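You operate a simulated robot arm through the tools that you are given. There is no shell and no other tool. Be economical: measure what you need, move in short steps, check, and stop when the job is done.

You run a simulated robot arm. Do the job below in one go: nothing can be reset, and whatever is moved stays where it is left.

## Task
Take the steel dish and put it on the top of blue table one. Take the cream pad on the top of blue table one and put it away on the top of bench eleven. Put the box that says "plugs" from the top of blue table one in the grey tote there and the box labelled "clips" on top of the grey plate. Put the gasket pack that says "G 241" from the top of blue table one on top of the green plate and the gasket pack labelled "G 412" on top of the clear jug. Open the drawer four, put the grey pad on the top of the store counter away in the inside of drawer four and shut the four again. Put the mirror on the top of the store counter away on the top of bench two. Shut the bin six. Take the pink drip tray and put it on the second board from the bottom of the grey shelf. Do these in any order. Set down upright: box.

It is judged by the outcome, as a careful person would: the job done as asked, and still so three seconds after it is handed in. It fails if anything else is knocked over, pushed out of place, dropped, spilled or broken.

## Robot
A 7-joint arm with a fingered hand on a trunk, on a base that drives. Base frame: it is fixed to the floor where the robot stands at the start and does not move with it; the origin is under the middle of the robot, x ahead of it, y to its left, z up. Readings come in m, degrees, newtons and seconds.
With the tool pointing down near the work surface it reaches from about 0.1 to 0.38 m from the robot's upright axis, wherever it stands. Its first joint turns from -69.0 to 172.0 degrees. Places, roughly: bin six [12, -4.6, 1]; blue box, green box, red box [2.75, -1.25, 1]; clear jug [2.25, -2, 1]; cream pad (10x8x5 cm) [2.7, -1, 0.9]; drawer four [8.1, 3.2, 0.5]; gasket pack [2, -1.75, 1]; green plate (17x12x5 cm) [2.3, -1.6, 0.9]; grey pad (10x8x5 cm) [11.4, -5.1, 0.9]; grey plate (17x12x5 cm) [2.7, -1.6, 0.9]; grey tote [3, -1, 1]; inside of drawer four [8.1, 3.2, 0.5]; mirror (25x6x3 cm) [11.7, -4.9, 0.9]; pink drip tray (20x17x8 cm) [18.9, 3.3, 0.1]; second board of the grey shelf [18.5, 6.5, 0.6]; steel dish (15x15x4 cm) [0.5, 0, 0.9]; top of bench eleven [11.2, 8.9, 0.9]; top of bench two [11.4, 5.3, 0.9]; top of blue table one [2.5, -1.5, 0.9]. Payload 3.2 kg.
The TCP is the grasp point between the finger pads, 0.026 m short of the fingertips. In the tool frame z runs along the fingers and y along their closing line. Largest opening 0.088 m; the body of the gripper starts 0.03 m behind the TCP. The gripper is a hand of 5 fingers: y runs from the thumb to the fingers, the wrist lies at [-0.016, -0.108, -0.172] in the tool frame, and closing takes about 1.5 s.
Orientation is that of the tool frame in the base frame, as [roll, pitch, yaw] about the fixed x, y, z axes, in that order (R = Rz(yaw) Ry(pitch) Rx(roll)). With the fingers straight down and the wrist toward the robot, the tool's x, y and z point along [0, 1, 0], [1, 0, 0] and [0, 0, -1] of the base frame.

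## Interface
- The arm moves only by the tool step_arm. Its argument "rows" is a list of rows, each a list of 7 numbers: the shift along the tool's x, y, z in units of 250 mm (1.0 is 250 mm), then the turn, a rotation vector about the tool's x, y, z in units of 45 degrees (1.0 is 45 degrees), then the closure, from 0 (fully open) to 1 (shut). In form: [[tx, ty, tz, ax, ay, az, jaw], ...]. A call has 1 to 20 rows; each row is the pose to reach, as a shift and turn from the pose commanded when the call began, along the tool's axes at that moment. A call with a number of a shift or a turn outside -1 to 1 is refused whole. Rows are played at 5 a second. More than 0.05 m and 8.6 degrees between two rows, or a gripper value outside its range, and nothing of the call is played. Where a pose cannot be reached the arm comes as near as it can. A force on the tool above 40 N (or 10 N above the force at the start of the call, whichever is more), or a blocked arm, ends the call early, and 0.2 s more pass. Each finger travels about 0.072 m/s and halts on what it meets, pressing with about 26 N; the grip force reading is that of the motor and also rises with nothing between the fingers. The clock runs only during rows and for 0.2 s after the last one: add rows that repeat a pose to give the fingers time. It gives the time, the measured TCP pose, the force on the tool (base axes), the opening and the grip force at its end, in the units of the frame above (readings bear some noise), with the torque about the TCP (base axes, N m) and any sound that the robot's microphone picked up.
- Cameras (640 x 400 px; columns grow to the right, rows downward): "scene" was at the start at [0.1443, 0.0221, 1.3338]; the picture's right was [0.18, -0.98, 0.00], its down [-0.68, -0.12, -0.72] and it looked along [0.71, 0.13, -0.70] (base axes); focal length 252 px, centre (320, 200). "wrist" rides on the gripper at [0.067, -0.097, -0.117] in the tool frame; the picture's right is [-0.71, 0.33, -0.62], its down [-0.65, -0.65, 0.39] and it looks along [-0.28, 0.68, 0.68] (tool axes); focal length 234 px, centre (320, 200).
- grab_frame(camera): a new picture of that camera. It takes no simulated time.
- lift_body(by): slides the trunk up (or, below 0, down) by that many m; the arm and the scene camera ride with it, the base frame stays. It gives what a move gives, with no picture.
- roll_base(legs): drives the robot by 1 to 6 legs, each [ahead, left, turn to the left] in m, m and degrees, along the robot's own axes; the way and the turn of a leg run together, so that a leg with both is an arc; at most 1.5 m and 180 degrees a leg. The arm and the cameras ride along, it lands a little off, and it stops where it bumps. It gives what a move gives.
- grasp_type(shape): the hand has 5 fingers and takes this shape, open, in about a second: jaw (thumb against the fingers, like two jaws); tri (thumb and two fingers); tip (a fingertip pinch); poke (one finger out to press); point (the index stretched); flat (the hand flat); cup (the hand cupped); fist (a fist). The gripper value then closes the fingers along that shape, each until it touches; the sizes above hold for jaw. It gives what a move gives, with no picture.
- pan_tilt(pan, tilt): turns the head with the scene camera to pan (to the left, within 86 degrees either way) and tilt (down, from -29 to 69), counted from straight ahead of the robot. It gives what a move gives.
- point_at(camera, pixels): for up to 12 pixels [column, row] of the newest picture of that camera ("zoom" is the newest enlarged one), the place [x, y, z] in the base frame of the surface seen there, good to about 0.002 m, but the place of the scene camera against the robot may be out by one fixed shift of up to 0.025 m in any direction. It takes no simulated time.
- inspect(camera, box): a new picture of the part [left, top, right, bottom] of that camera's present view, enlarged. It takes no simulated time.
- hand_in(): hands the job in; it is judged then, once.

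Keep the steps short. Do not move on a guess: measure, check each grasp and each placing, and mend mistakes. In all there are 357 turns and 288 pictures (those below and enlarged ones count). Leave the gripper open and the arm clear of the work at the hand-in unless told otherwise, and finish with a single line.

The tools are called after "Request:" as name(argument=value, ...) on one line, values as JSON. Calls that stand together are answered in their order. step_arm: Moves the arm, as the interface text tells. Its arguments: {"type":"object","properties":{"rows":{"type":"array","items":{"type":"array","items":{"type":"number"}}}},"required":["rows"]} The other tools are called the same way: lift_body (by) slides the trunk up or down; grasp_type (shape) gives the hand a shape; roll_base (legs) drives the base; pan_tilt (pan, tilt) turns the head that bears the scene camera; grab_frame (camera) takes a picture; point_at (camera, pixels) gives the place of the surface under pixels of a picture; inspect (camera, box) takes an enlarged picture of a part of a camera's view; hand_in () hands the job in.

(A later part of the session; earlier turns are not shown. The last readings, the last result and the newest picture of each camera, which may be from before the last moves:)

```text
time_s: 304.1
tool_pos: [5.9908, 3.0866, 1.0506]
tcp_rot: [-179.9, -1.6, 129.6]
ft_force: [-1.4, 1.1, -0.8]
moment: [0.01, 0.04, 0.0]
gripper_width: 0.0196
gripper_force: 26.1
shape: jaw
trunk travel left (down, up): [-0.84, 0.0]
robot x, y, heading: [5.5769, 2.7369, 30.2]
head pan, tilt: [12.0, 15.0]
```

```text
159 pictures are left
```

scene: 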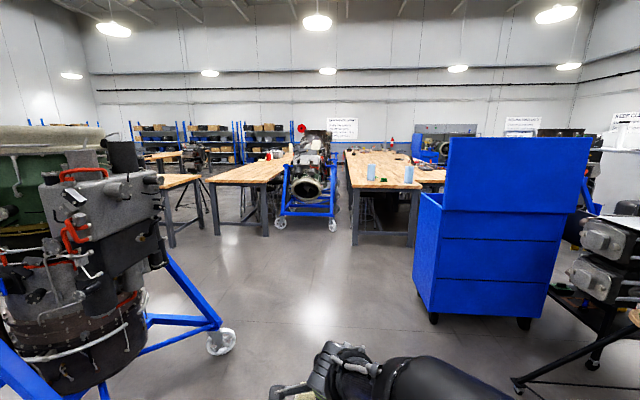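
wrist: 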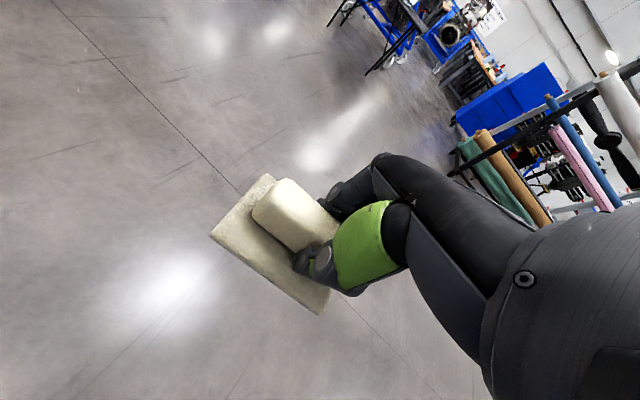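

Request:
point_at(camera="scene", pixels=[[233, 180], [260, 160], [285, 155], [380, 185], [370, 160], [415, 175], [432, 160], [170, 180], [268, 235], [355, 243], [435, 320], [235, 345]])

Request:
inspect(camera="scene", box=[120, 110, 480, 260])

```text
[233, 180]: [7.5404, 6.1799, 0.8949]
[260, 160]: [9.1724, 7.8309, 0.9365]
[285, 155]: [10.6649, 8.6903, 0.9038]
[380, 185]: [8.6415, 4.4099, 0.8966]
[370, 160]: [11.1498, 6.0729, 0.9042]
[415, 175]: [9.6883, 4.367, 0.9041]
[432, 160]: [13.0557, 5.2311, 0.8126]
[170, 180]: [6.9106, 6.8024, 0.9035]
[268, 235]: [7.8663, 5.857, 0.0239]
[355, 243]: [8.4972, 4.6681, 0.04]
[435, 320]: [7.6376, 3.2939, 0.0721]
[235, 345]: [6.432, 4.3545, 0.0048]
```

```text
1.78 times, centred on (300, 185) of scene
```

zoom: 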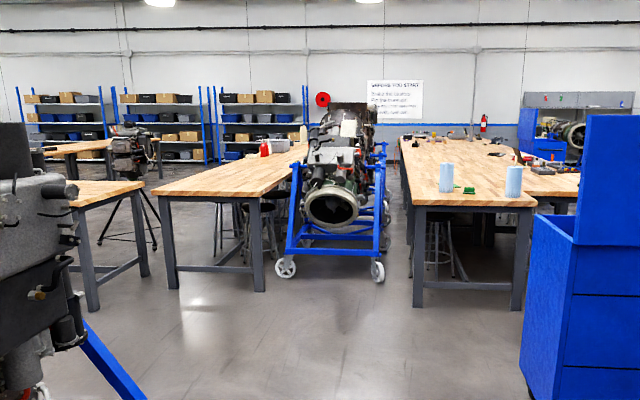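

Look left and right from here to find an aisle to bench eleven.

Request:
pan_tilt(pan=62, tilt=10)

Request:
grab_frame(camera="scene")

Request:
pan_tilt(pan=-50, tilt=10)

Request:
grab_frame(camera="scene")

```text
time_s: 305.3
tool_pos: [5.9921, 3.086, 1.0505]
tcp_rot: [-180.0, -1.7, 129.7]
ft_force: [-0.3, 0.2, -0.9]
moment: [-0.01, 0.0, 0.0]
gripper_width: 0.0195
gripper_force: 26.2
shape: jaw
trunk travel left (down, up): [-0.84, 0.0]
robot x, y, heading: [5.5784, 2.737, 29.9]
head pan, tilt: [62.0, 10.0]
```

```text
157 pictures are left
```

scene: 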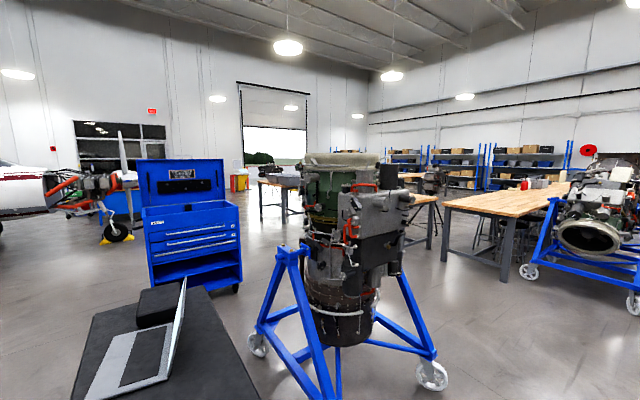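

```text
time_s: 307.2
tool_pos: [5.9928, 3.0868, 1.05]
tcp_rot: [-179.9, -1.6, 129.5]
ft_force: [-0.2, -0.2, -0.9]
moment: [-0.01, -0.01, 0.03]
gripper_width: 0.0196
gripper_force: 25.6
shape: jaw
trunk travel left (down, up): [-0.84, 0.0]
robot x, y, heading: [5.5803, 2.7409, 30.1]
head pan, tilt: [-50.0, 10.0]
```

```text
156 pictures are left
```

scene: 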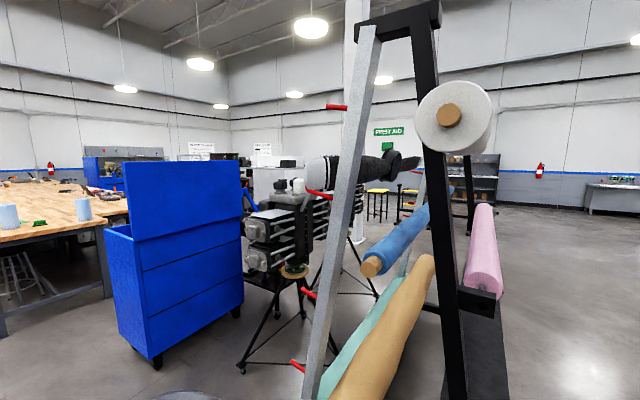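

Request:
pan_tilt(pan=50, tilt=18)

Request:
grab_frame(camera="scene")

Request:
inspect(camera="scene", box=[280, 110, 580, 270])

```text
time_s: 308.9
tool_pos: [5.9911, 3.0875, 1.05]
tcp_rot: [180.0, -1.5, 129.5]
ft_force: [-0.3, -0.7, -0.6]
moment: [0.01, -0.01, -0.02]
gripper_width: 0.0198
gripper_force: 26.0
shape: jaw
trunk travel left (down, up): [-0.84, 0.0]
robot x, y, heading: [5.5773, 2.7356, 30.2]
head pan, tilt: [50.0, 18.0]
```

```text
155 pictures are left
```

scene: 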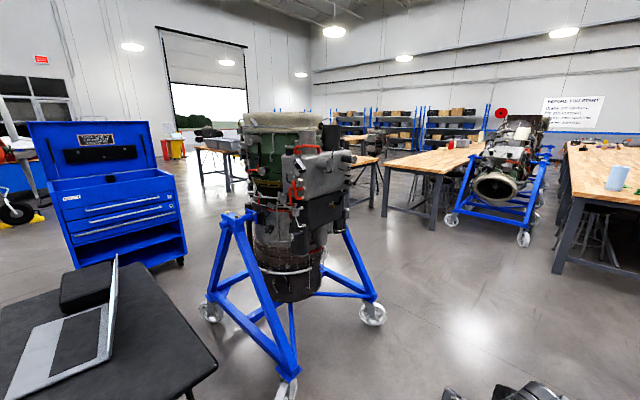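

```text
2.13 times, centred on (430, 190) of scene
```

zoom: 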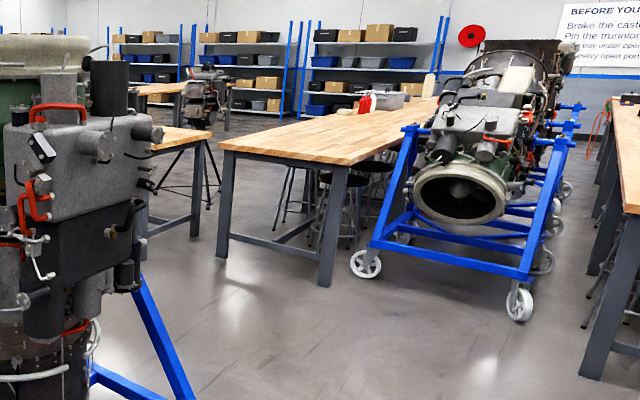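

Request:
point_at(camera="scene", pixels=[[385, 217], [436, 229], [452, 225], [524, 244], [372, 207], [335, 240], [555, 272], [375, 325], [430, 155], [480, 148], [370, 162], [420, 140]])

Request:
point_at(camera="zoom", pixels=[[205, 190], [222, 255], [325, 283], [365, 270], [520, 312], [560, 190], [196, 232], [410, 110], [350, 125], [240, 145], [435, 100], [600, 230]])

```text
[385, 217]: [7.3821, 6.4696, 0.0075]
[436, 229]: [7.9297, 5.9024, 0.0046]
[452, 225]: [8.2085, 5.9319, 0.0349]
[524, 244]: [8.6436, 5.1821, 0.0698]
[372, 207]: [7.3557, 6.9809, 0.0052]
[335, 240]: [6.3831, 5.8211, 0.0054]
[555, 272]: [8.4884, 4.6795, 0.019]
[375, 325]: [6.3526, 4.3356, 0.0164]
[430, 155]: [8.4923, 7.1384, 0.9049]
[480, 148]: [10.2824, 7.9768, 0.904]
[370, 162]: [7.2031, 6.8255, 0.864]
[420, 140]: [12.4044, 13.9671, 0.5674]
```

```text
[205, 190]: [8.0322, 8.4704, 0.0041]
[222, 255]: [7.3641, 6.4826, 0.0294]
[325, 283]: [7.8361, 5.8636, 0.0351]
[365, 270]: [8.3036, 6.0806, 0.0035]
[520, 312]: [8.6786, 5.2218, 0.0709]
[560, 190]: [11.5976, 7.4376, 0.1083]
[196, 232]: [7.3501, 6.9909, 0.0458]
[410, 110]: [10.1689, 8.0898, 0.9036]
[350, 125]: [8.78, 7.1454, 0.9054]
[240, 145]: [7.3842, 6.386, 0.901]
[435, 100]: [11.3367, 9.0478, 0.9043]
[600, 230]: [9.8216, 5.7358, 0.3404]
```

The side gaps of the left row are too narrow; bench eleven must be reached from its far end. Drive between engine and blue cabinet to about (7.0,3.85) and look right.

Request:
roll_base(legs=[[0, 0, 8], [1.5, 0, 0], [0.3, 0, 0]])

Request:
pan_tilt(pan=-25, tilt=20)

Request:
grab_frame(camera="scene")

```text
time_s: 318.7
tool_pos: [7.3624, 4.2618, 1.0509]
tcp_rot: [180.0, -1.6, 137.8]
ft_force: [0.5, -0.4, -0.9]
moment: [0.02, -0.02, 0.01]
gripper_width: 0.0193
gripper_force: 26.3
shape: jaw
trunk travel left (down, up): [-0.84, 0.0]
robot x, y, heading: [7.0046, 3.8538, 38.3]
head pan, tilt: [50.0, 18.0]
```

```text
time_s: 320.2
tool_pos: [7.3631, 4.262, 1.0504]
tcp_rot: [180.0, -1.7, 137.8]
ft_force: [-0.3, 0.4, -1.0]
moment: [-0.02, -0.01, -0.02]
gripper_width: 0.0196
gripper_force: 26.5
shape: jaw
trunk travel left (down, up): [-0.84, 0.0]
robot x, y, heading: [7.0015, 3.8531, 37.9]
head pan, tilt: [-25.0, 20.0]
```

```text
153 pictures are left
```

scene: 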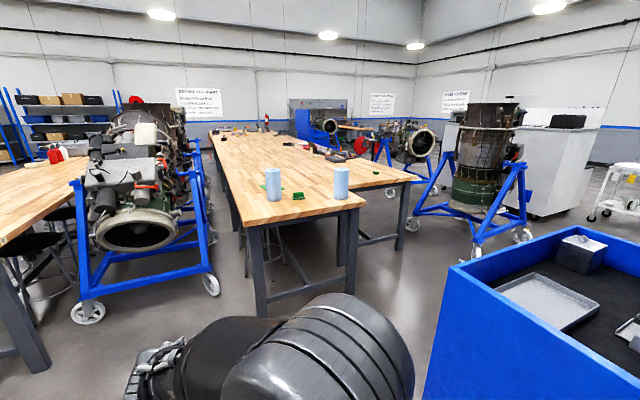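

Request:
point_at(camera="scene", pixels=[[400, 247], [350, 265], [478, 255], [415, 222], [440, 190], [265, 130], [212, 137], [300, 145], [330, 150], [395, 165], [325, 135], [390, 192]])

Request:
inspect(camera="scene", box=[180, 80, 540, 260])

```text
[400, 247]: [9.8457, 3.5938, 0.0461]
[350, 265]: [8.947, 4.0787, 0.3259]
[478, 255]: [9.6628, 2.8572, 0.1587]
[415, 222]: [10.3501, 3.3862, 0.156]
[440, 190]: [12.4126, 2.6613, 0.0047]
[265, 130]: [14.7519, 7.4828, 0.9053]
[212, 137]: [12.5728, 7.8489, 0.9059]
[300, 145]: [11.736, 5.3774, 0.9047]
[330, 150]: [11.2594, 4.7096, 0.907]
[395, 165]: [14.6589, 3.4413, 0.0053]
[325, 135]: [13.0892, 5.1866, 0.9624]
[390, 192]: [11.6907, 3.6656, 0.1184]
```

```text
1.78 times, centred on (360, 170) of scene
```

zoom: 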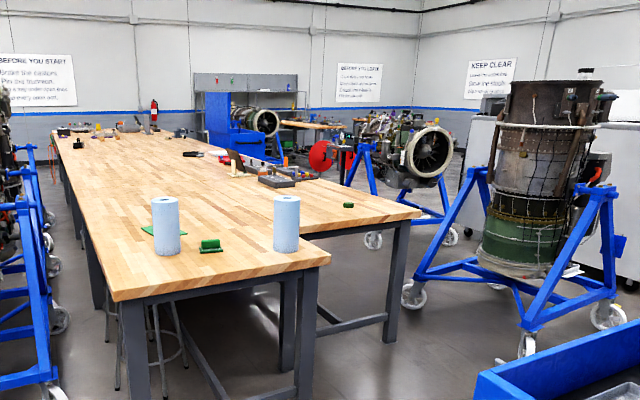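

Let me look at the left row's top for seams and its length.

Request:
pan_tilt(pan=20, tilt=12)

Request:
inspect(camera="scene", box=[60, 90, 420, 300])

Request:
grab_frame(camera="scene")

```text
time_s: 321.3
tool_pos: [7.3633, 4.2617, 1.0504]
tcp_rot: [-180.0, -1.6, 137.8]
ft_force: [-0.7, 0.2, -0.7]
moment: [-0.02, -0.02, 0.05]
gripper_width: 0.0199
gripper_force: 26.1
shape: jaw
trunk travel left (down, up): [-0.84, 0.0]
robot x, y, heading: [7.0007, 3.8553, 38.1]
head pan, tilt: [20.0, 12.0]
```

```text
1.78 times, centred on (240, 195) of scene
```

zoom: 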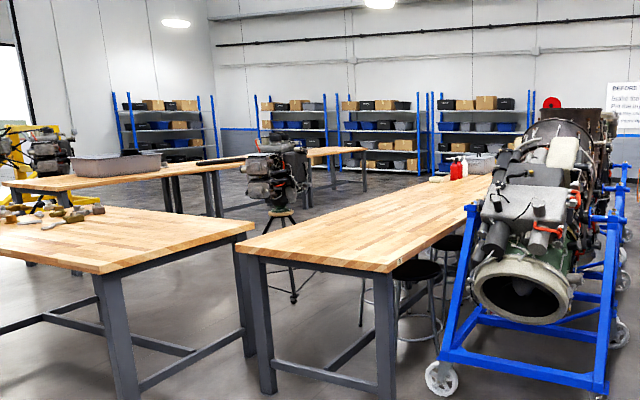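

```text
150 pictures are left
```

scene: 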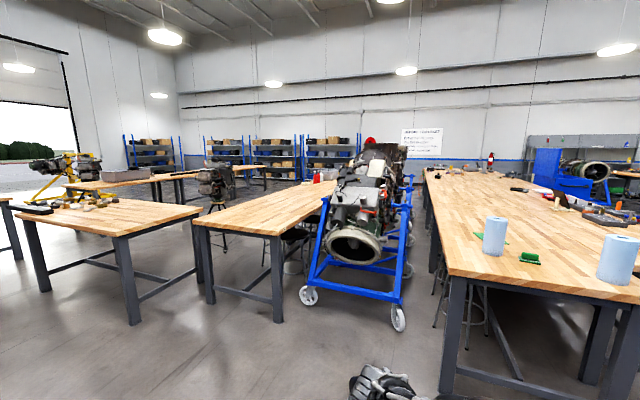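

Request:
point_at(camera="scene", pixels=[[50, 290], [135, 322], [203, 283], [15, 258], [212, 300], [198, 207], [120, 228], [325, 182], [318, 172], [260, 178], [185, 200], [250, 180]])

Request:
inspect(camera="scene", box=[160, 120, 420, 240])

```text
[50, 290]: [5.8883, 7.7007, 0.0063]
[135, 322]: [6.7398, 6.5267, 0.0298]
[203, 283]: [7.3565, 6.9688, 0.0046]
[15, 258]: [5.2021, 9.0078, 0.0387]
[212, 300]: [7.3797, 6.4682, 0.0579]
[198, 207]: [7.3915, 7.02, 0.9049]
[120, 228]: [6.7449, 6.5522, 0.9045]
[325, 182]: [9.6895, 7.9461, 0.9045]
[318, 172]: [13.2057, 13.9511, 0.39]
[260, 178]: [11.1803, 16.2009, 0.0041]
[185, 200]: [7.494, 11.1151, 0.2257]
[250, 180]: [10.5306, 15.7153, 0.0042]
```

```text
2.46 times, centred on (290, 180) of scene
```

zoom: 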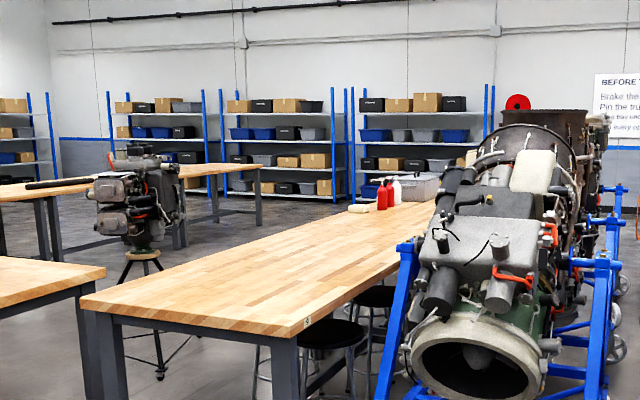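

Request:
point_at(camera="zoom", pixels=[[160, 375], [203, 338], [122, 285], [55, 258], [45, 200], [185, 245], [258, 222], [395, 205], [340, 210], [420, 200], [150, 180], [390, 190]])

Request:
pan_tilt(pan=65, tilt=15)

Request:
grab_frame(camera="scene")

```text
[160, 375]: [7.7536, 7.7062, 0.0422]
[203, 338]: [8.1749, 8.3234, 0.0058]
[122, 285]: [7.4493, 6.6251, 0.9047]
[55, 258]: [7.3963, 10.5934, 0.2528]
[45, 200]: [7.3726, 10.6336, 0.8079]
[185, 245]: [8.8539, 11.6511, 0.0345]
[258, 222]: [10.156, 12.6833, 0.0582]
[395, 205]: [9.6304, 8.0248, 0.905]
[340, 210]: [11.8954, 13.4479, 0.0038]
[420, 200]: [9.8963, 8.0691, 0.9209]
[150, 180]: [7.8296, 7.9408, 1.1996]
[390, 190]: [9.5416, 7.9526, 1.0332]
```

```text
time_s: 322.4
tool_pos: [7.3628, 4.2615, 1.0505]
tcp_rot: [-180.0, -1.6, 137.8]
ft_force: [0.8, 0.5, -0.6]
moment: [0.0, -0.02, 0.0]
gripper_width: 0.0198
gripper_force: 25.9
shape: jaw
trunk travel left (down, up): [-0.84, 0.0]
robot x, y, heading: [7.0034, 3.8564, 38.3]
head pan, tilt: [65.0, 15.0]
```

```text
148 pictures are left
```

scene: 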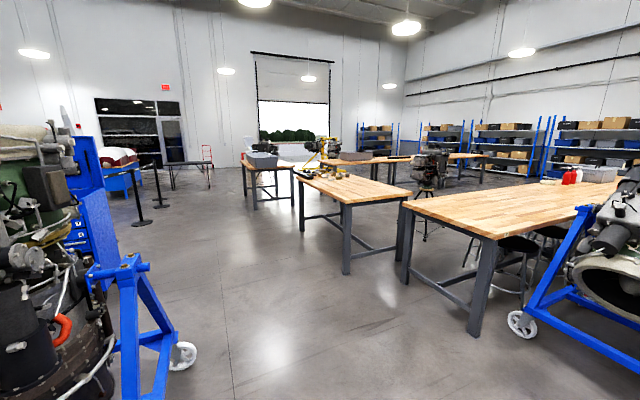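

Request:
point_at(camera="scene", pixels=[[302, 234], [345, 272], [293, 206], [252, 208], [245, 197], [400, 257], [480, 335], [425, 240], [450, 225], [378, 215], [220, 240], [392, 160]])

Request:
inspect(camera="scene", box=[230, 120, 530, 280])

```text
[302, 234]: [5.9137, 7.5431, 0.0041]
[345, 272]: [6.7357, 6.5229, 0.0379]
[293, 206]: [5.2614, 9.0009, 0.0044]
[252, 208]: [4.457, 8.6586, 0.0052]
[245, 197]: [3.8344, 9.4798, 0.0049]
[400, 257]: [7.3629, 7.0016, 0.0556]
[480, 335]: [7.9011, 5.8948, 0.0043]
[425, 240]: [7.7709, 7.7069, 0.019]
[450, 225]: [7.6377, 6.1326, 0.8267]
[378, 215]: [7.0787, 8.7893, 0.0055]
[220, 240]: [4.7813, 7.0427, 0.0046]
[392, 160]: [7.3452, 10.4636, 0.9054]
```

```text
2.13 times, centred on (380, 200) of scene
```

zoom: 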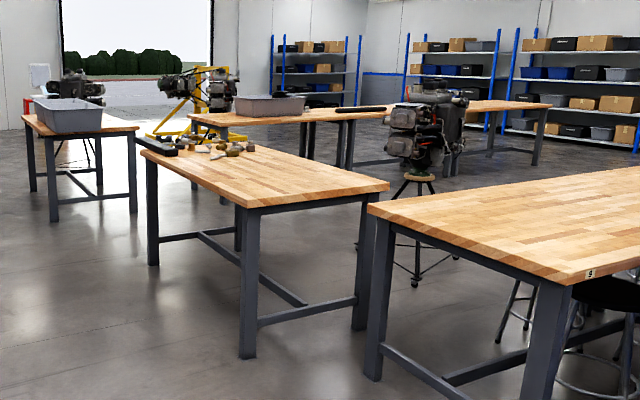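

The near bench carries a "9" sticker, so bench eleven is the next one further along that row. I'll go around the crosswise bench via its left: first to (7.05,5.25), then toward (5.35,7.35).

Request:
roll_base(legs=[[0, 0, 50], [1.4, 0, 0], [0, 0, 41], [1.4, 0, 0], [1.3, 0, 0]])

Request:
pan_tilt(pan=-50, tilt=20)

Request:
grab_frame(camera="scene")

```text
time_s: 346.2
tool_pos: [4.9507, 7.7057, 1.0502]
tcp_rot: [179.9, -1.6, -131.6]
ft_force: [0.6, 0.3, -1.5]
moment: [0.0, -0.01, 0.02]
gripper_width: 0.0195
gripper_force: 26.1
shape: jaw
trunk travel left (down, up): [-0.84, 0.0]
robot x, y, heading: [5.3613, 7.3481, 129.1]
head pan, tilt: [65.0, 15.0]
```

```text
time_s: 348.1
tool_pos: [4.9504, 7.7065, 1.0502]
tcp_rot: [-179.9, -1.6, -131.6]
ft_force: [0.9, 0.2, -0.8]
moment: [0.01, -0.03, 0.0]
gripper_width: 0.0195
gripper_force: 25.5
shape: jaw
trunk travel left (down, up): [-0.84, 0.0]
robot x, y, heading: [5.3639, 7.3505, 128.8]
head pan, tilt: [-50.0, 20.0]
```

```text
146 pictures are left
```

scene: 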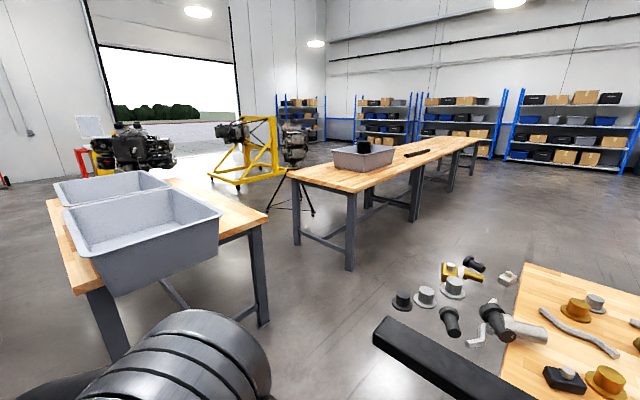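

Request:
point_at(camera="scene", pixels=[[508, 375], [524, 265], [265, 322], [120, 355], [350, 268], [298, 240], [375, 330], [635, 285], [222, 215], [293, 178], [475, 150], [600, 190]])

Request:
pan_tilt(pan=-80, tilt=25)

Request:
grab_frame(camera="scene")

```text
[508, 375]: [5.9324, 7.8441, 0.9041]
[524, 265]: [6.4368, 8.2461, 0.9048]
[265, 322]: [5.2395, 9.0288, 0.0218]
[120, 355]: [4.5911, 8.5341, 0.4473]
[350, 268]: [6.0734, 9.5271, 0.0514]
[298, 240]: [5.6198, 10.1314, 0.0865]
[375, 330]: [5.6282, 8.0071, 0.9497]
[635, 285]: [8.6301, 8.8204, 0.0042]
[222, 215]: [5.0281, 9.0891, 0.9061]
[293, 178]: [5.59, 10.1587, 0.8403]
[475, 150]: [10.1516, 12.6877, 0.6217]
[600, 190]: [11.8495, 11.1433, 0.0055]
```

```text
time_s: 349.1
tool_pos: [4.9512, 7.7058, 1.0505]
tcp_rot: [-179.8, -1.6, -131.6]
ft_force: [0.2, -0.1, -1.3]
moment: [0.04, -0.05, 0.0]
gripper_width: 0.0198
gripper_force: 26.2
shape: jaw
trunk travel left (down, up): [-0.84, 0.0]
robot x, y, heading: [5.3618, 7.3511, 129.1]
head pan, tilt: [-80.0, 25.0]
```

```text
145 pictures are left
```

scene: 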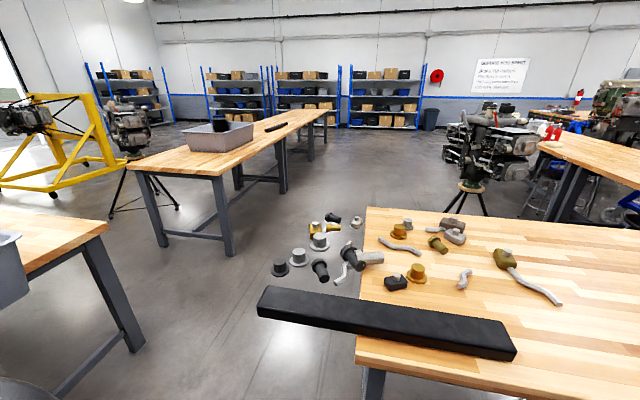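

Request:
point_at(camera="scene", pixels=[[262, 298], [280, 268], [298, 256], [318, 240], [332, 218], [318, 228], [355, 222], [340, 275], [228, 252], [125, 345], [162, 245], [105, 228]])

Request:
inspect(camera="scene", box=[220, 190, 480, 370])

```text
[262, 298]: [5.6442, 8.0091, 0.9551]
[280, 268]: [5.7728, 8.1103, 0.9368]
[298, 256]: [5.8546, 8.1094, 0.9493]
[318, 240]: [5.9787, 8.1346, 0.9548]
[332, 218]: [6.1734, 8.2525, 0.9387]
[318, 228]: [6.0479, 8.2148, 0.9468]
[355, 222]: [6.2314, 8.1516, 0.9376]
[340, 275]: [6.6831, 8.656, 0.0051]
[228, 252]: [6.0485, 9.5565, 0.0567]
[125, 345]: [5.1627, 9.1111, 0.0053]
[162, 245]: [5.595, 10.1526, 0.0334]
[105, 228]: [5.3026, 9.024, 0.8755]
```

```text
2.22 times, centred on (350, 280) of scene
```

zoom: 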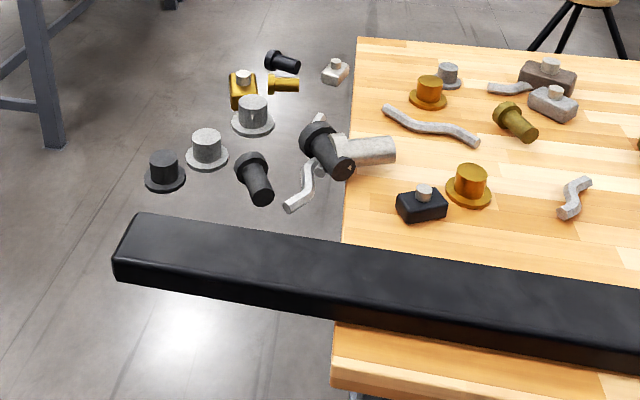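

Some loose parts stick out past that bench at z≈0.95, so I'll retract and raise the hand first (15 cm back, 14 cm up).

Request:
step_arm(rows=[[0, -0.12, -0.12, 0, 0, 0, 1], [0, -0.24, -0.24, 0, 0, 0, 1], [0, -0.36, -0.36, 0, 0, 0, 1], [0, -0.48, -0.48, 0, 0, 0, 1], [0, -0.6, -0.56, 0, 0, 0, 1]])

Request:
roll_base(legs=[[0, 0, -32], [0.85, 0, 0], [0, 0, -50]])

Request:
pan_tilt(pan=-10, tilt=30)

Request:
grab_frame(camera="scene")

```text
time_s: 350.3
tool_pos: [5.0667, 7.6089, 1.1912]
tcp_rot: [180.0, -1.4, -131.8]
ft_force: [0.5, -0.7, -1.5]
moment: [0.02, -0.04, 0.0]
gripper_width: 0.0194
gripper_force: 26.0
shape: jaw
trunk travel left (down, up): [-0.84, 0.0]
robot x, y, heading: [5.3614, 7.3497, 129.2]
head pan, tilt: [-80.0, 25.0]
```

```text
time_s: 358.6
tool_pos: [5.4698, 8.5126, 1.1907]
tcp_rot: [180.0, -1.6, 146.6]
ft_force: [0.3, -0.7, -0.6]
moment: [-0.04, -0.04, 0.02]
gripper_width: 0.02
gripper_force: 26.2
shape: jaw
trunk travel left (down, up): [-0.84, 0.0]
robot x, y, heading: [5.2517, 8.1844, 46.7]
head pan, tilt: [-80.0, 25.0]
```

```text
time_s: 360.0
tool_pos: [5.4704, 8.5126, 1.19]
tcp_rot: [180.0, -1.7, 146.6]
ft_force: [0.2, 0.2, -1.8]
moment: [0.0, 0.01, 0.05]
gripper_width: 0.0196
gripper_force: 26.5
shape: jaw
trunk travel left (down, up): [-0.84, 0.0]
robot x, y, heading: [5.2559, 8.1843, 46.9]
head pan, tilt: [-10.0, 30.0]
```

```text
143 pictures are left
```

scene: 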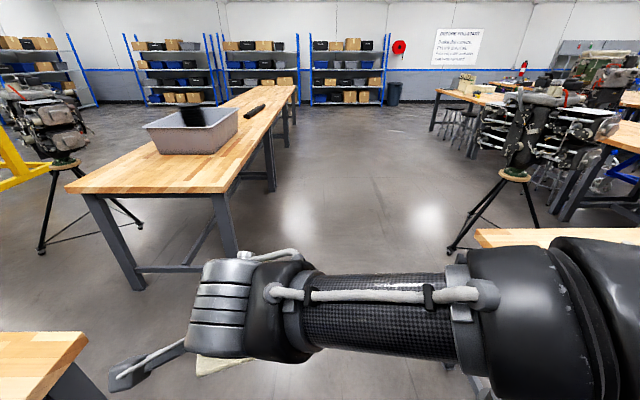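

Corridor ahead is clear. Drive through to about (7.3,9.5).

Request:
roll_base(legs=[[0.9, 0, 0], [0, 0, -22], [1.5, 0, 0], [0, 0, -18], [1.5, 0, 0], [0.6, 0, 0]])

Request:
pan_tilt(pan=-15, tilt=25)

Request:
grab_frame(camera="scene")

```text
time_s: 384.1
tool_pos: [9.7097, 9.8981, 1.1901]
tcp_rot: [-179.9, -1.7, 107.5]
ft_force: [-0.4, 0.0, -0.8]
moment: [-0.04, 0.01, 0.03]
gripper_width: 0.0196
gripper_force: 26.0
shape: jaw
trunk travel left (down, up): [-0.84, 0.0]
robot x, y, heading: [9.3367, 9.7772, 7.9]
head pan, tilt: [-10.0, 30.0]
```

```text
time_s: 384.7
tool_pos: [9.7107, 9.8993, 1.1905]
tcp_rot: [180.0, -1.6, 107.5]
ft_force: [-0.3, 0.5, -0.5]
moment: [-0.01, 0.0, 0.0]
gripper_width: 0.0196
gripper_force: 25.6
shape: jaw
trunk travel left (down, up): [-0.84, 0.0]
robot x, y, heading: [9.3365, 9.7793, 7.9]
head pan, tilt: [-15.0, 25.0]
```

```text
142 pictures are left
```

scene: 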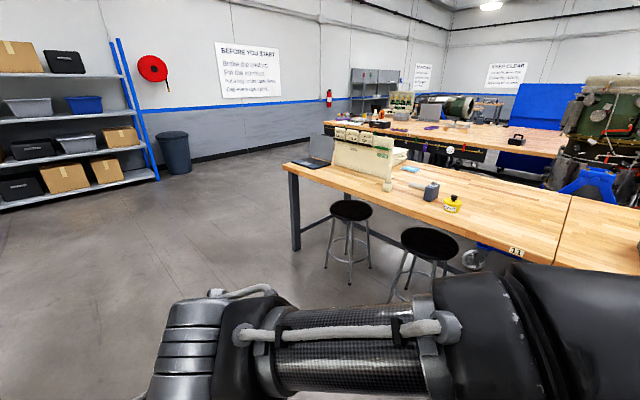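

The "11" sticker is visible at (515,252). Measure edge, stools and items.

Request:
point_at(camera="scene", pixels=[[515, 253], [560, 268], [290, 165], [350, 212], [345, 278], [430, 240], [405, 298], [452, 204], [432, 190], [500, 215], [545, 225], [575, 197]])

Request:
inspect(camera="scene", box=[280, 120, 620, 310])

```text
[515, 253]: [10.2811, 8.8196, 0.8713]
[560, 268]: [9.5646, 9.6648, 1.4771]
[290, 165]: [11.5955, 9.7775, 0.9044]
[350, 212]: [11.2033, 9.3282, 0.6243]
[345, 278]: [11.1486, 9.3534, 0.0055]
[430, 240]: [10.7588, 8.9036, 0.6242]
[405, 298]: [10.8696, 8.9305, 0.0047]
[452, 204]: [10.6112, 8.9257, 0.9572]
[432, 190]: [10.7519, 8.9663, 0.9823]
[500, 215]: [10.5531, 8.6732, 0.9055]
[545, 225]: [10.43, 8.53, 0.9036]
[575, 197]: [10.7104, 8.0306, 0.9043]
```

```text
1.88 times, centred on (450, 215) of scene
```

zoom: 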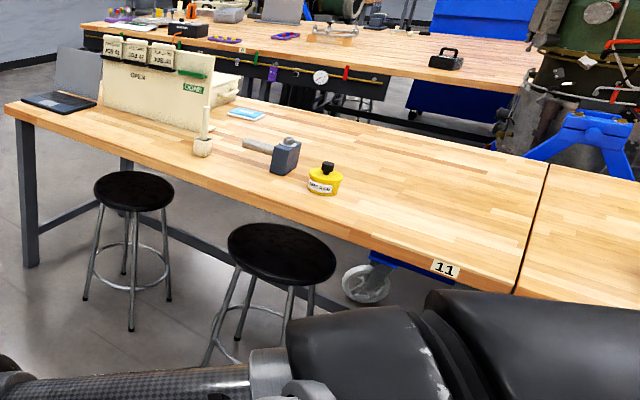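

Free spot on bench 11: about (10.495,8.729), right of the yellow bottle. Turn to face it (−54°) and approach.

Request:
roll_base(legs=[[0, 0, -62], [0.6, 0.23, 0], [0.37, 0, 0]])

Request:
pan_tilt(pan=20, tilt=50)

Request:
grab_frame(camera="scene")

Request:
grab_frame(camera="wrist")

```text
time_s: 393.0
tool_pos: [10.3777, 8.8655, 1.1902]
tcp_rot: [-180.0, -1.6, 46.1]
ft_force: [0.0, 0.1, -0.8]
moment: [-0.02, 0.02, -0.04]
gripper_width: 0.0197
gripper_force: 26.1
shape: jaw
trunk travel left (down, up): [-0.84, 0.0]
robot x, y, heading: [10.095, 9.1324, -53.7]
head pan, tilt: [-15.0, 25.0]
```

```text
time_s: 394.0
tool_pos: [10.3794, 8.8638, 1.1909]
tcp_rot: [-179.9, -1.6, 46.2]
ft_force: [0.5, -0.3, -0.9]
moment: [-0.02, 0.0, -0.04]
gripper_width: 0.0192
gripper_force: 25.7
shape: jaw
trunk travel left (down, up): [-0.84, 0.0]
robot x, y, heading: [10.097, 9.1401, -53.4]
head pan, tilt: [20.0, 50.0]
```

```text
140 pictures are left
```

scene: 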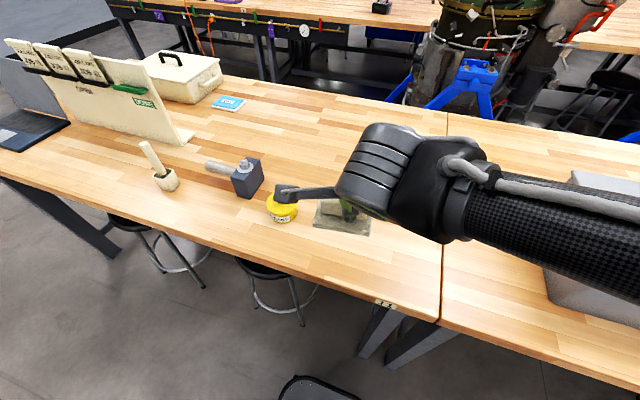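

```text
139 pictures are left
```

wrist: 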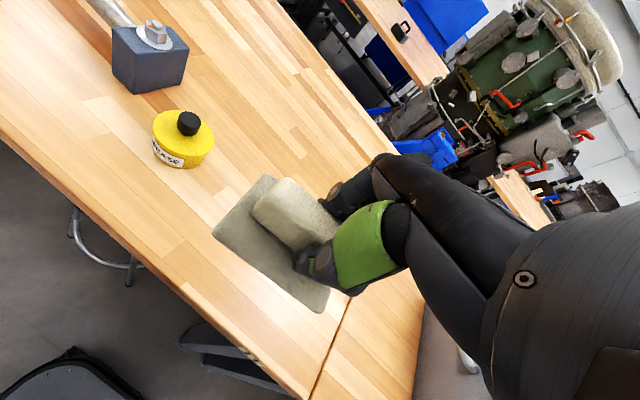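

Request:
point_at(camera="wrist", pixels=[[185, 150], [205, 160], [180, 285], [300, 382], [340, 340], [250, 140], [330, 130], [240, 250], [270, 340], [212, 236]])

```text
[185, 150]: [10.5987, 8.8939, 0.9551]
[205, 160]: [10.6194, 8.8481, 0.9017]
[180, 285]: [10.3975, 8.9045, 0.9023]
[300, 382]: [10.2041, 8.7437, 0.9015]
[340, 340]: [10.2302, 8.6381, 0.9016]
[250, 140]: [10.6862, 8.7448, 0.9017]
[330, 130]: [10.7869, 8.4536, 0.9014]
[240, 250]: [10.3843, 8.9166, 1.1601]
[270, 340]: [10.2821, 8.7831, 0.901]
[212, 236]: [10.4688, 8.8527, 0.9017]
```

Bench top 0.9015; target (10.465,8.735), 20 cm from the bottle. Extend the arm 15 cm, lower trunk.

Request:
step_arm(rows=[[-0.03, 0.12, 0.04, 0, 0, 0, 1], [-0.06, 0.25, 0.08, 0, 0, 0, 1], [-0.09, 0.38, 0.12, 0, 0, 0, 1], [-0.12, 0.5, 0.16, 0, 0, 0, 1], [-0.134, 0.606, 0.2, 0, 0, 0, 1]])

Request:
lift_body(by=-0.17)

Request:
grab_frame(camera="wrist")

```text
time_s: 395.2
tool_pos: [10.4669, 8.7362, 1.1395]
tcp_rot: [-179.9, -1.5, 46.1]
ft_force: [0.4, 0.8, -0.6]
moment: [0.0, 0.02, -0.02]
gripper_width: 0.0194
gripper_force: 25.9
shape: jaw
trunk travel left (down, up): [-0.84, 0.0]
robot x, y, heading: [10.0953, 9.1352, -53.7]
head pan, tilt: [20.0, 50.0]
```

```text
time_s: 397.1
tool_pos: [10.4657, 8.737, 0.9706]
tcp_rot: [-179.9, -1.6, 46.2]
ft_force: [0.2, 1.2, -0.1]
moment: [-0.01, 0.03, 0.02]
gripper_width: 0.0197
gripper_force: 25.9
shape: jaw
trunk travel left (down, up): [-0.67, 0.17]
robot x, y, heading: [10.0936, 9.1389, -53.5]
head pan, tilt: [20.0, 50.0]
```

```text
138 pictures are left
```

wrist: 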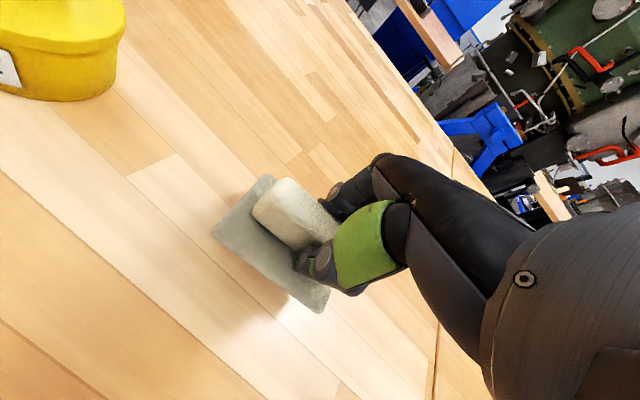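

Clear. Lower 2.2 cm, then in small steps to contact.

Request:
lift_body(by=-0.022)

Request:
lift_body(by=-0.006)

```text
time_s: 397.8
tool_pos: [10.466, 8.736, 0.9472]
tcp_rot: [-180.0, -1.6, 46.2]
ft_force: [0.9, 0.1, -0.7]
moment: [0.0, 0.04, 0.04]
gripper_width: 0.0196
gripper_force: 25.7
shape: jaw
trunk travel left (down, up): [-0.648, 0.192]
robot x, y, heading: [10.0977, 9.1386, -53.3]
head pan, tilt: [20.0, 50.0]
```

```text
time_s: 398.3
tool_pos: [10.4658, 8.7367, 0.9432]
tcp_rot: [179.9, -1.6, 46.1]
ft_force: [-0.8, 0.1, 2.1]
moment: [0.04, 0.0, 0.03]
gripper_width: 0.0195
gripper_force: 26.2
shape: jaw
trunk travel left (down, up): [-0.642, 0.198]
robot x, y, heading: [10.0951, 9.1367, -53.6]
head pan, tilt: [20.0, 50.0]
```

Contact. Open half, then raise.

Request:
step_arm(rows=[[0, 0, 0.004, 0, 0, 0, 0.8], [0, 0, 0.004, 0, 0, 0, 0.6], [0, 0, 0.004, 0, 0, 0, 0.4], [0, 0, 0.004, 0, 0, 0, 0.3], [0, 0, 0.004, 0, 0, 0, 0.3]])

Request:
lift_body(by=0.19)

Request:
grab_frame(camera="wrist")

```text
time_s: 399.5
tool_pos: [10.4661, 8.738, 0.9404]
tcp_rot: [-180.0, -1.5, 46.2]
ft_force: [-0.6, -1.3, 0.3]
moment: [0.04, 0.0, -0.01]
gripper_width: 0.0612
gripper_force: 0.0
shape: jaw
trunk travel left (down, up): [-0.642, 0.198]
robot x, y, heading: [10.0953, 9.1342, -53.4]
head pan, tilt: [20.0, 50.0]
```

```text
time_s: 401.6
tool_pos: [10.4663, 8.7365, 1.1313]
tcp_rot: [-180.0, -1.6, 46.2]
ft_force: [0.0, -0.9, -0.5]
moment: [0.0, -0.03, -0.04]
gripper_width: 0.0608
gripper_force: 0.1
shape: jaw
trunk travel left (down, up): [-0.832, 0.008]
robot x, y, heading: [10.0965, 9.1389, -53.4]
head pan, tilt: [20.0, 50.0]
```

```text
137 pictures are left
```

wrist: 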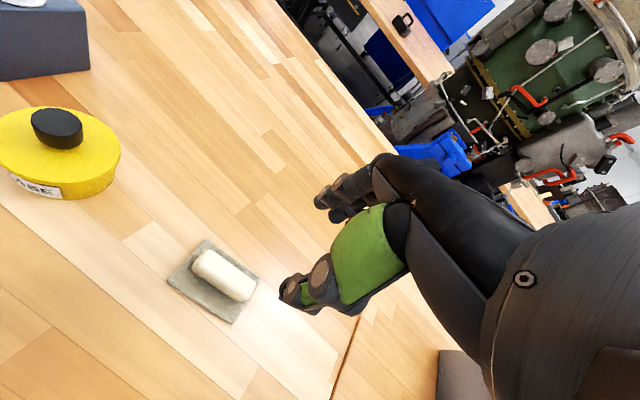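

The cream pad is on bench 11. Next the pink drip tray at (18.9,3.3): back off, drive past the bench's far end and look.

Request:
step_arm(rows=[[0, -0.15, -0.06, 0, 0, 0, 0.15], [0, -0.3, -0.12, 0, 0, 0, 0], [0, -0.45, -0.18, 0, 0, 0, 0], [0, -0.6, -0.2, 0, 0, 0, 0]])

Request:
roll_base(legs=[[-0.55, 0, 0], [0, 0, 75], [1.3, 0, 0], [1.1, 0, 0]])

Request:
pan_tilt(pan=-10, tilt=15)

Request:
grab_frame(camera="scene")

```text
time_s: 402.6
tool_pos: [10.3544, 8.8414, 1.1811]
tcp_rot: [179.8, -1.6, 46.1]
ft_force: [0.8, 0.9, -0.3]
moment: [0.01, -0.04, 0.03]
gripper_width: 0.0879
gripper_force: 0.0
shape: jaw
trunk travel left (down, up): [-0.832, 0.008]
robot x, y, heading: [10.0934, 9.1344, -53.5]
head pan, tilt: [20.0, 50.0]
```

```text
time_s: 420.4
tool_pos: [12.3662, 10.6191, 1.1797]
tcp_rot: [-180.0, -1.6, 120.6]
ft_force: [-0.8, -0.4, -0.4]
moment: [0.03, 0.01, 0.0]
gripper_width: 0.0878
gripper_force: 0.0
shape: jaw
trunk travel left (down, up): [-0.832, 0.008]
robot x, y, heading: [12.0101, 10.4429, 21.4]
head pan, tilt: [20.0, 50.0]
```

```text
time_s: 421.4
tool_pos: [12.3664, 10.6188, 1.18]
tcp_rot: [-179.9, -1.6, 120.7]
ft_force: [0.4, -0.1, 0.8]
moment: [-0.01, 0.01, 0.01]
gripper_width: 0.0879
gripper_force: 0.0
shape: jaw
trunk travel left (down, up): [-0.832, 0.008]
robot x, y, heading: [12.0145, 10.4448, 21.3]
head pan, tilt: [-10.0, 15.0]
```

```text
136 pictures are left
```

scene: 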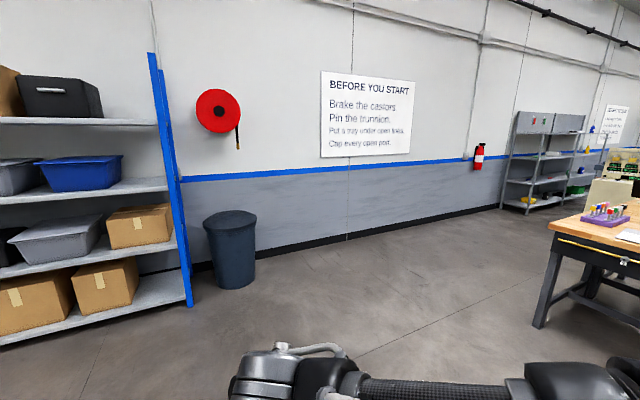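

Request:
point_at(camera="scene", pixels=[[350, 232], [480, 212], [540, 325], [552, 222], [505, 208], [580, 195], [525, 195], [230, 285], [640, 175]])

Request:
inspect(camera="scene", box=[440, 80, 640, 240])

```text
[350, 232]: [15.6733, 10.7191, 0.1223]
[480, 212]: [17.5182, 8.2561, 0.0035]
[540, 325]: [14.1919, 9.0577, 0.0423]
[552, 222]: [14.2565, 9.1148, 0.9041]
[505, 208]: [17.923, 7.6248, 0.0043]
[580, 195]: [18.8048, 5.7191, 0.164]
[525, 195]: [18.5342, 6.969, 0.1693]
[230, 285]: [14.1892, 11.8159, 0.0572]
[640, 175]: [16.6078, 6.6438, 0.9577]
```

```text
2.50 times, centred on (540, 160) of scene
```

zoom: 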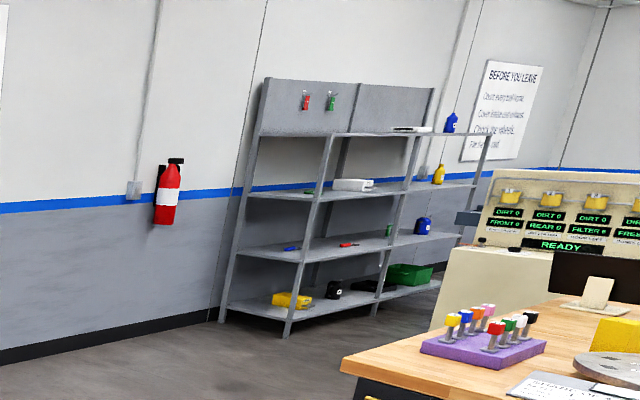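

Request:
roll_base(legs=[[0, 0, -34], [1.5, 0, 0], [1.45, 0, 0], [0, 0, -38], [1.0, 0, 0]])

Request:
pan_tilt(pan=0, tilt=22)

Request:
grab_frame(camera="scene")

```text
time_s: 443.8
tool_pos: [15.757, 8.6569, 1.1801]
tcp_rot: [180.0, -1.6, 47.4]
ft_force: [0.4, -0.2, -0.1]
moment: [-0.04, -0.02, -0.01]
gripper_width: 0.0877
gripper_force: 0.0
shape: jaw
trunk travel left (down, up): [-0.832, 0.008]
robot x, y, heading: [15.4887, 8.9452, -52.2]
head pan, tilt: [-10.0, 15.0]
```

```text
time_s: 444.5
tool_pos: [15.7575, 8.6554, 1.1803]
tcp_rot: [-180.0, -1.6, 47.4]
ft_force: [-0.4, -1.3, 0.5]
moment: [-0.01, -0.03, 0.01]
gripper_width: 0.0878
gripper_force: 0.0
shape: jaw
trunk travel left (down, up): [-0.832, 0.008]
robot x, y, heading: [15.4866, 8.9465, -52.1]
head pan, tilt: [0.0, 22.0]
```

```text
134 pictures are left
```

scene: 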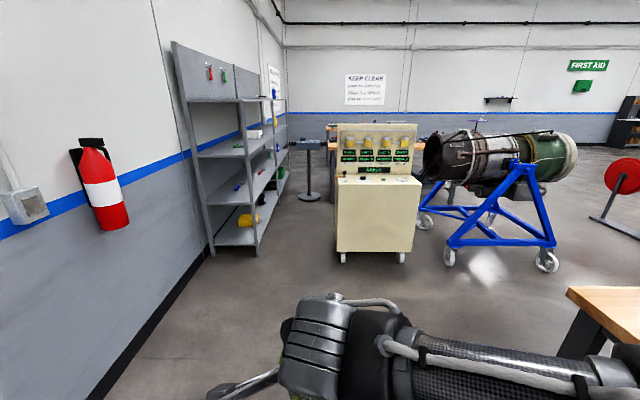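

Request:
point_at(camera="scene", pixels=[[342, 262], [402, 262], [258, 252], [212, 252], [288, 205], [308, 198], [425, 225], [450, 262], [547, 268], [240, 240], [235, 195], [330, 160]])

Request:
inspect(camera="scene", box=[160, 30, 440, 280])

```text
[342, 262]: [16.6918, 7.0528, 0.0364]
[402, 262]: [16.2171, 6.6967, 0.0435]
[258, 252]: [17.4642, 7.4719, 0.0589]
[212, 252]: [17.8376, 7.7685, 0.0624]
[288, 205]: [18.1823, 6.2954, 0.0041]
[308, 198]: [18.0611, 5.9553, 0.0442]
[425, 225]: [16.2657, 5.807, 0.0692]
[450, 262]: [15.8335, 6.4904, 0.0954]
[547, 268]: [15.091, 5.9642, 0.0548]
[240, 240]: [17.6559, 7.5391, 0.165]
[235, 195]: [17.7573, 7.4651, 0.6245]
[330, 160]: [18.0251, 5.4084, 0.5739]
```

```text
1.60 times, centred on (300, 155) of scene
```

zoom: 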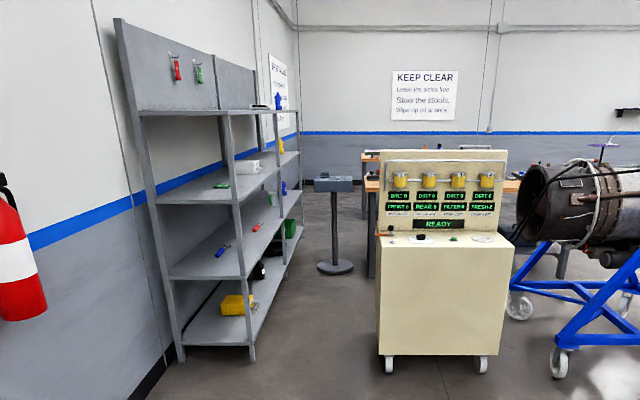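

Request:
roll_base(legs=[[1.1, 0.25, 0]])

Request:
pan_tilt(pan=0, tilt=20)

Request:
grab_frame(camera="scene")

```text
time_s: 450.3
tool_pos: [16.6342, 7.937, 1.1808]
tcp_rot: [180.0, -1.5, 47.4]
ft_force: [-0.2, -0.3, 0.2]
moment: [0.0, 0.02, -0.01]
gripper_width: 0.0876
gripper_force: 0.1
shape: jaw
trunk travel left (down, up): [-0.832, 0.008]
robot x, y, heading: [16.3669, 8.2285, -52.4]
head pan, tilt: [0.0, 22.0]
```

```text
time_s: 450.9
tool_pos: [16.6357, 7.9369, 1.1807]
tcp_rot: [179.9, -1.7, 47.4]
ft_force: [0.9, 0.3, 0.4]
moment: [0.02, 0.01, 0.02]
gripper_width: 0.0878
gripper_force: 0.1
shape: jaw
trunk travel left (down, up): [-0.832, 0.008]
robot x, y, heading: [16.3664, 8.2267, -52.0]
head pan, tilt: [0.0, 20.0]
```

```text
132 pictures are left
```

scene: 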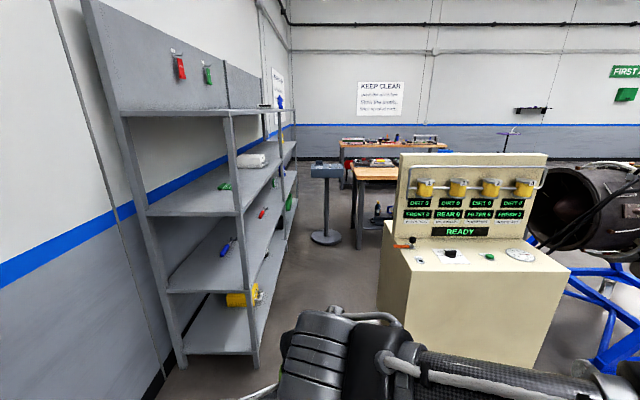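

Request:
point_at(camera="scene", pixels=[[340, 237], [312, 238], [359, 247], [381, 300], [382, 225], [255, 362], [180, 365], [283, 245], [375, 212], [350, 172], [345, 187], [235, 350]])

Request:
inspect(camera="scene", box=[270, 110, 410, 260])

```text
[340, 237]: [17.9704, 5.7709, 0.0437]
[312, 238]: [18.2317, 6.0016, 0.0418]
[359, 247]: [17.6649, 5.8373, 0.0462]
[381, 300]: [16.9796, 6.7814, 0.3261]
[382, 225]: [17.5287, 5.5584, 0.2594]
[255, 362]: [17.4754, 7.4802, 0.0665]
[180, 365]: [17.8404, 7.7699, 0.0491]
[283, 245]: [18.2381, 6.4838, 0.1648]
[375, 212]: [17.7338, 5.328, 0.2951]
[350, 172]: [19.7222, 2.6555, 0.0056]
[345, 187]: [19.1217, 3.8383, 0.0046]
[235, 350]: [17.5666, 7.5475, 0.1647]
```

```text
2.67 times, centred on (340, 185) of scene
```

zoom: 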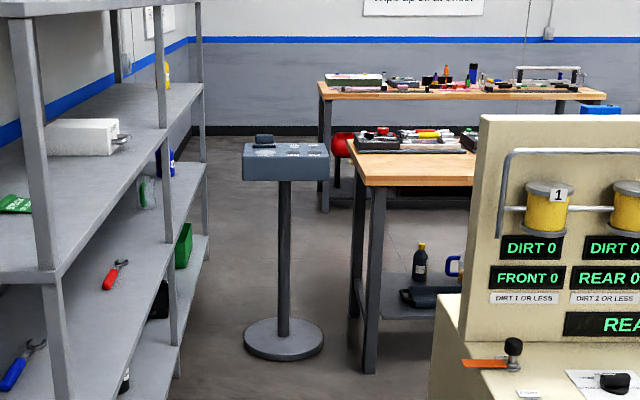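

The pedestal and bench block the way past the shelf, so the tray must be reached round the engine's right side. Move toward (15.5,7.7) and look there.

Request:
roll_base(legs=[[-0.15, -0.9, 0], [0, 0, -45]])

Request:
pan_tilt(pan=15, tilt=22)

Request:
grab_frame(camera="scene")

```text
time_s: 457.8
tool_pos: [15.5475, 7.4078, 1.1811]
tcp_rot: [180.0, -1.6, 1.9]
ft_force: [-0.2, -0.1, -0.7]
moment: [0.02, -0.02, 0.03]
gripper_width: 0.088
gripper_force: 0.1
shape: jaw
trunk travel left (down, up): [-0.832, 0.008]
robot x, y, heading: [15.5668, 7.8053, -97.5]
head pan, tilt: [0.0, 20.0]
```

```text
time_s: 458.5
tool_pos: [15.5464, 7.408, 1.1799]
tcp_rot: [-179.9, -1.6, 1.9]
ft_force: [-0.1, 0.5, -0.2]
moment: [-0.02, 0.0, 0.0]
gripper_width: 0.0877
gripper_force: 0.1
shape: jaw
trunk travel left (down, up): [-0.832, 0.008]
robot x, y, heading: [15.5683, 7.8017, -97.8]
head pan, tilt: [15.0, 22.0]
```

```text
130 pictures are left
```

scene: 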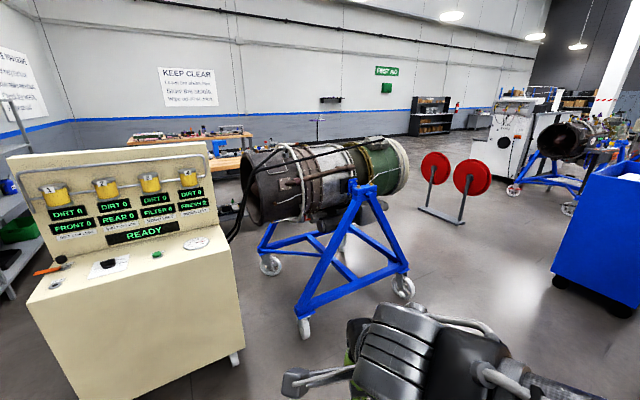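

Request:
point_at(camera="scene", pixels=[[405, 297], [303, 335], [270, 268], [418, 207], [462, 222], [555, 282], [380, 215], [345, 245], [220, 160], [190, 135], [512, 190], [410, 200]])

```text
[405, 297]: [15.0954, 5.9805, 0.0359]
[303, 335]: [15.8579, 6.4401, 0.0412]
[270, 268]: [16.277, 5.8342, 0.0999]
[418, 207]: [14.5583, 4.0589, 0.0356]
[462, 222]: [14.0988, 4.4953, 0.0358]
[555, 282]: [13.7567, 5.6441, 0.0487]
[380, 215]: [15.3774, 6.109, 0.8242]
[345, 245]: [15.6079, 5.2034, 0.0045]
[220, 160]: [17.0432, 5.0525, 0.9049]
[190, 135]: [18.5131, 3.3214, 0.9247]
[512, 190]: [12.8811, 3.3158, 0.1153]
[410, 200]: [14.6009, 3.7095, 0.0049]
```

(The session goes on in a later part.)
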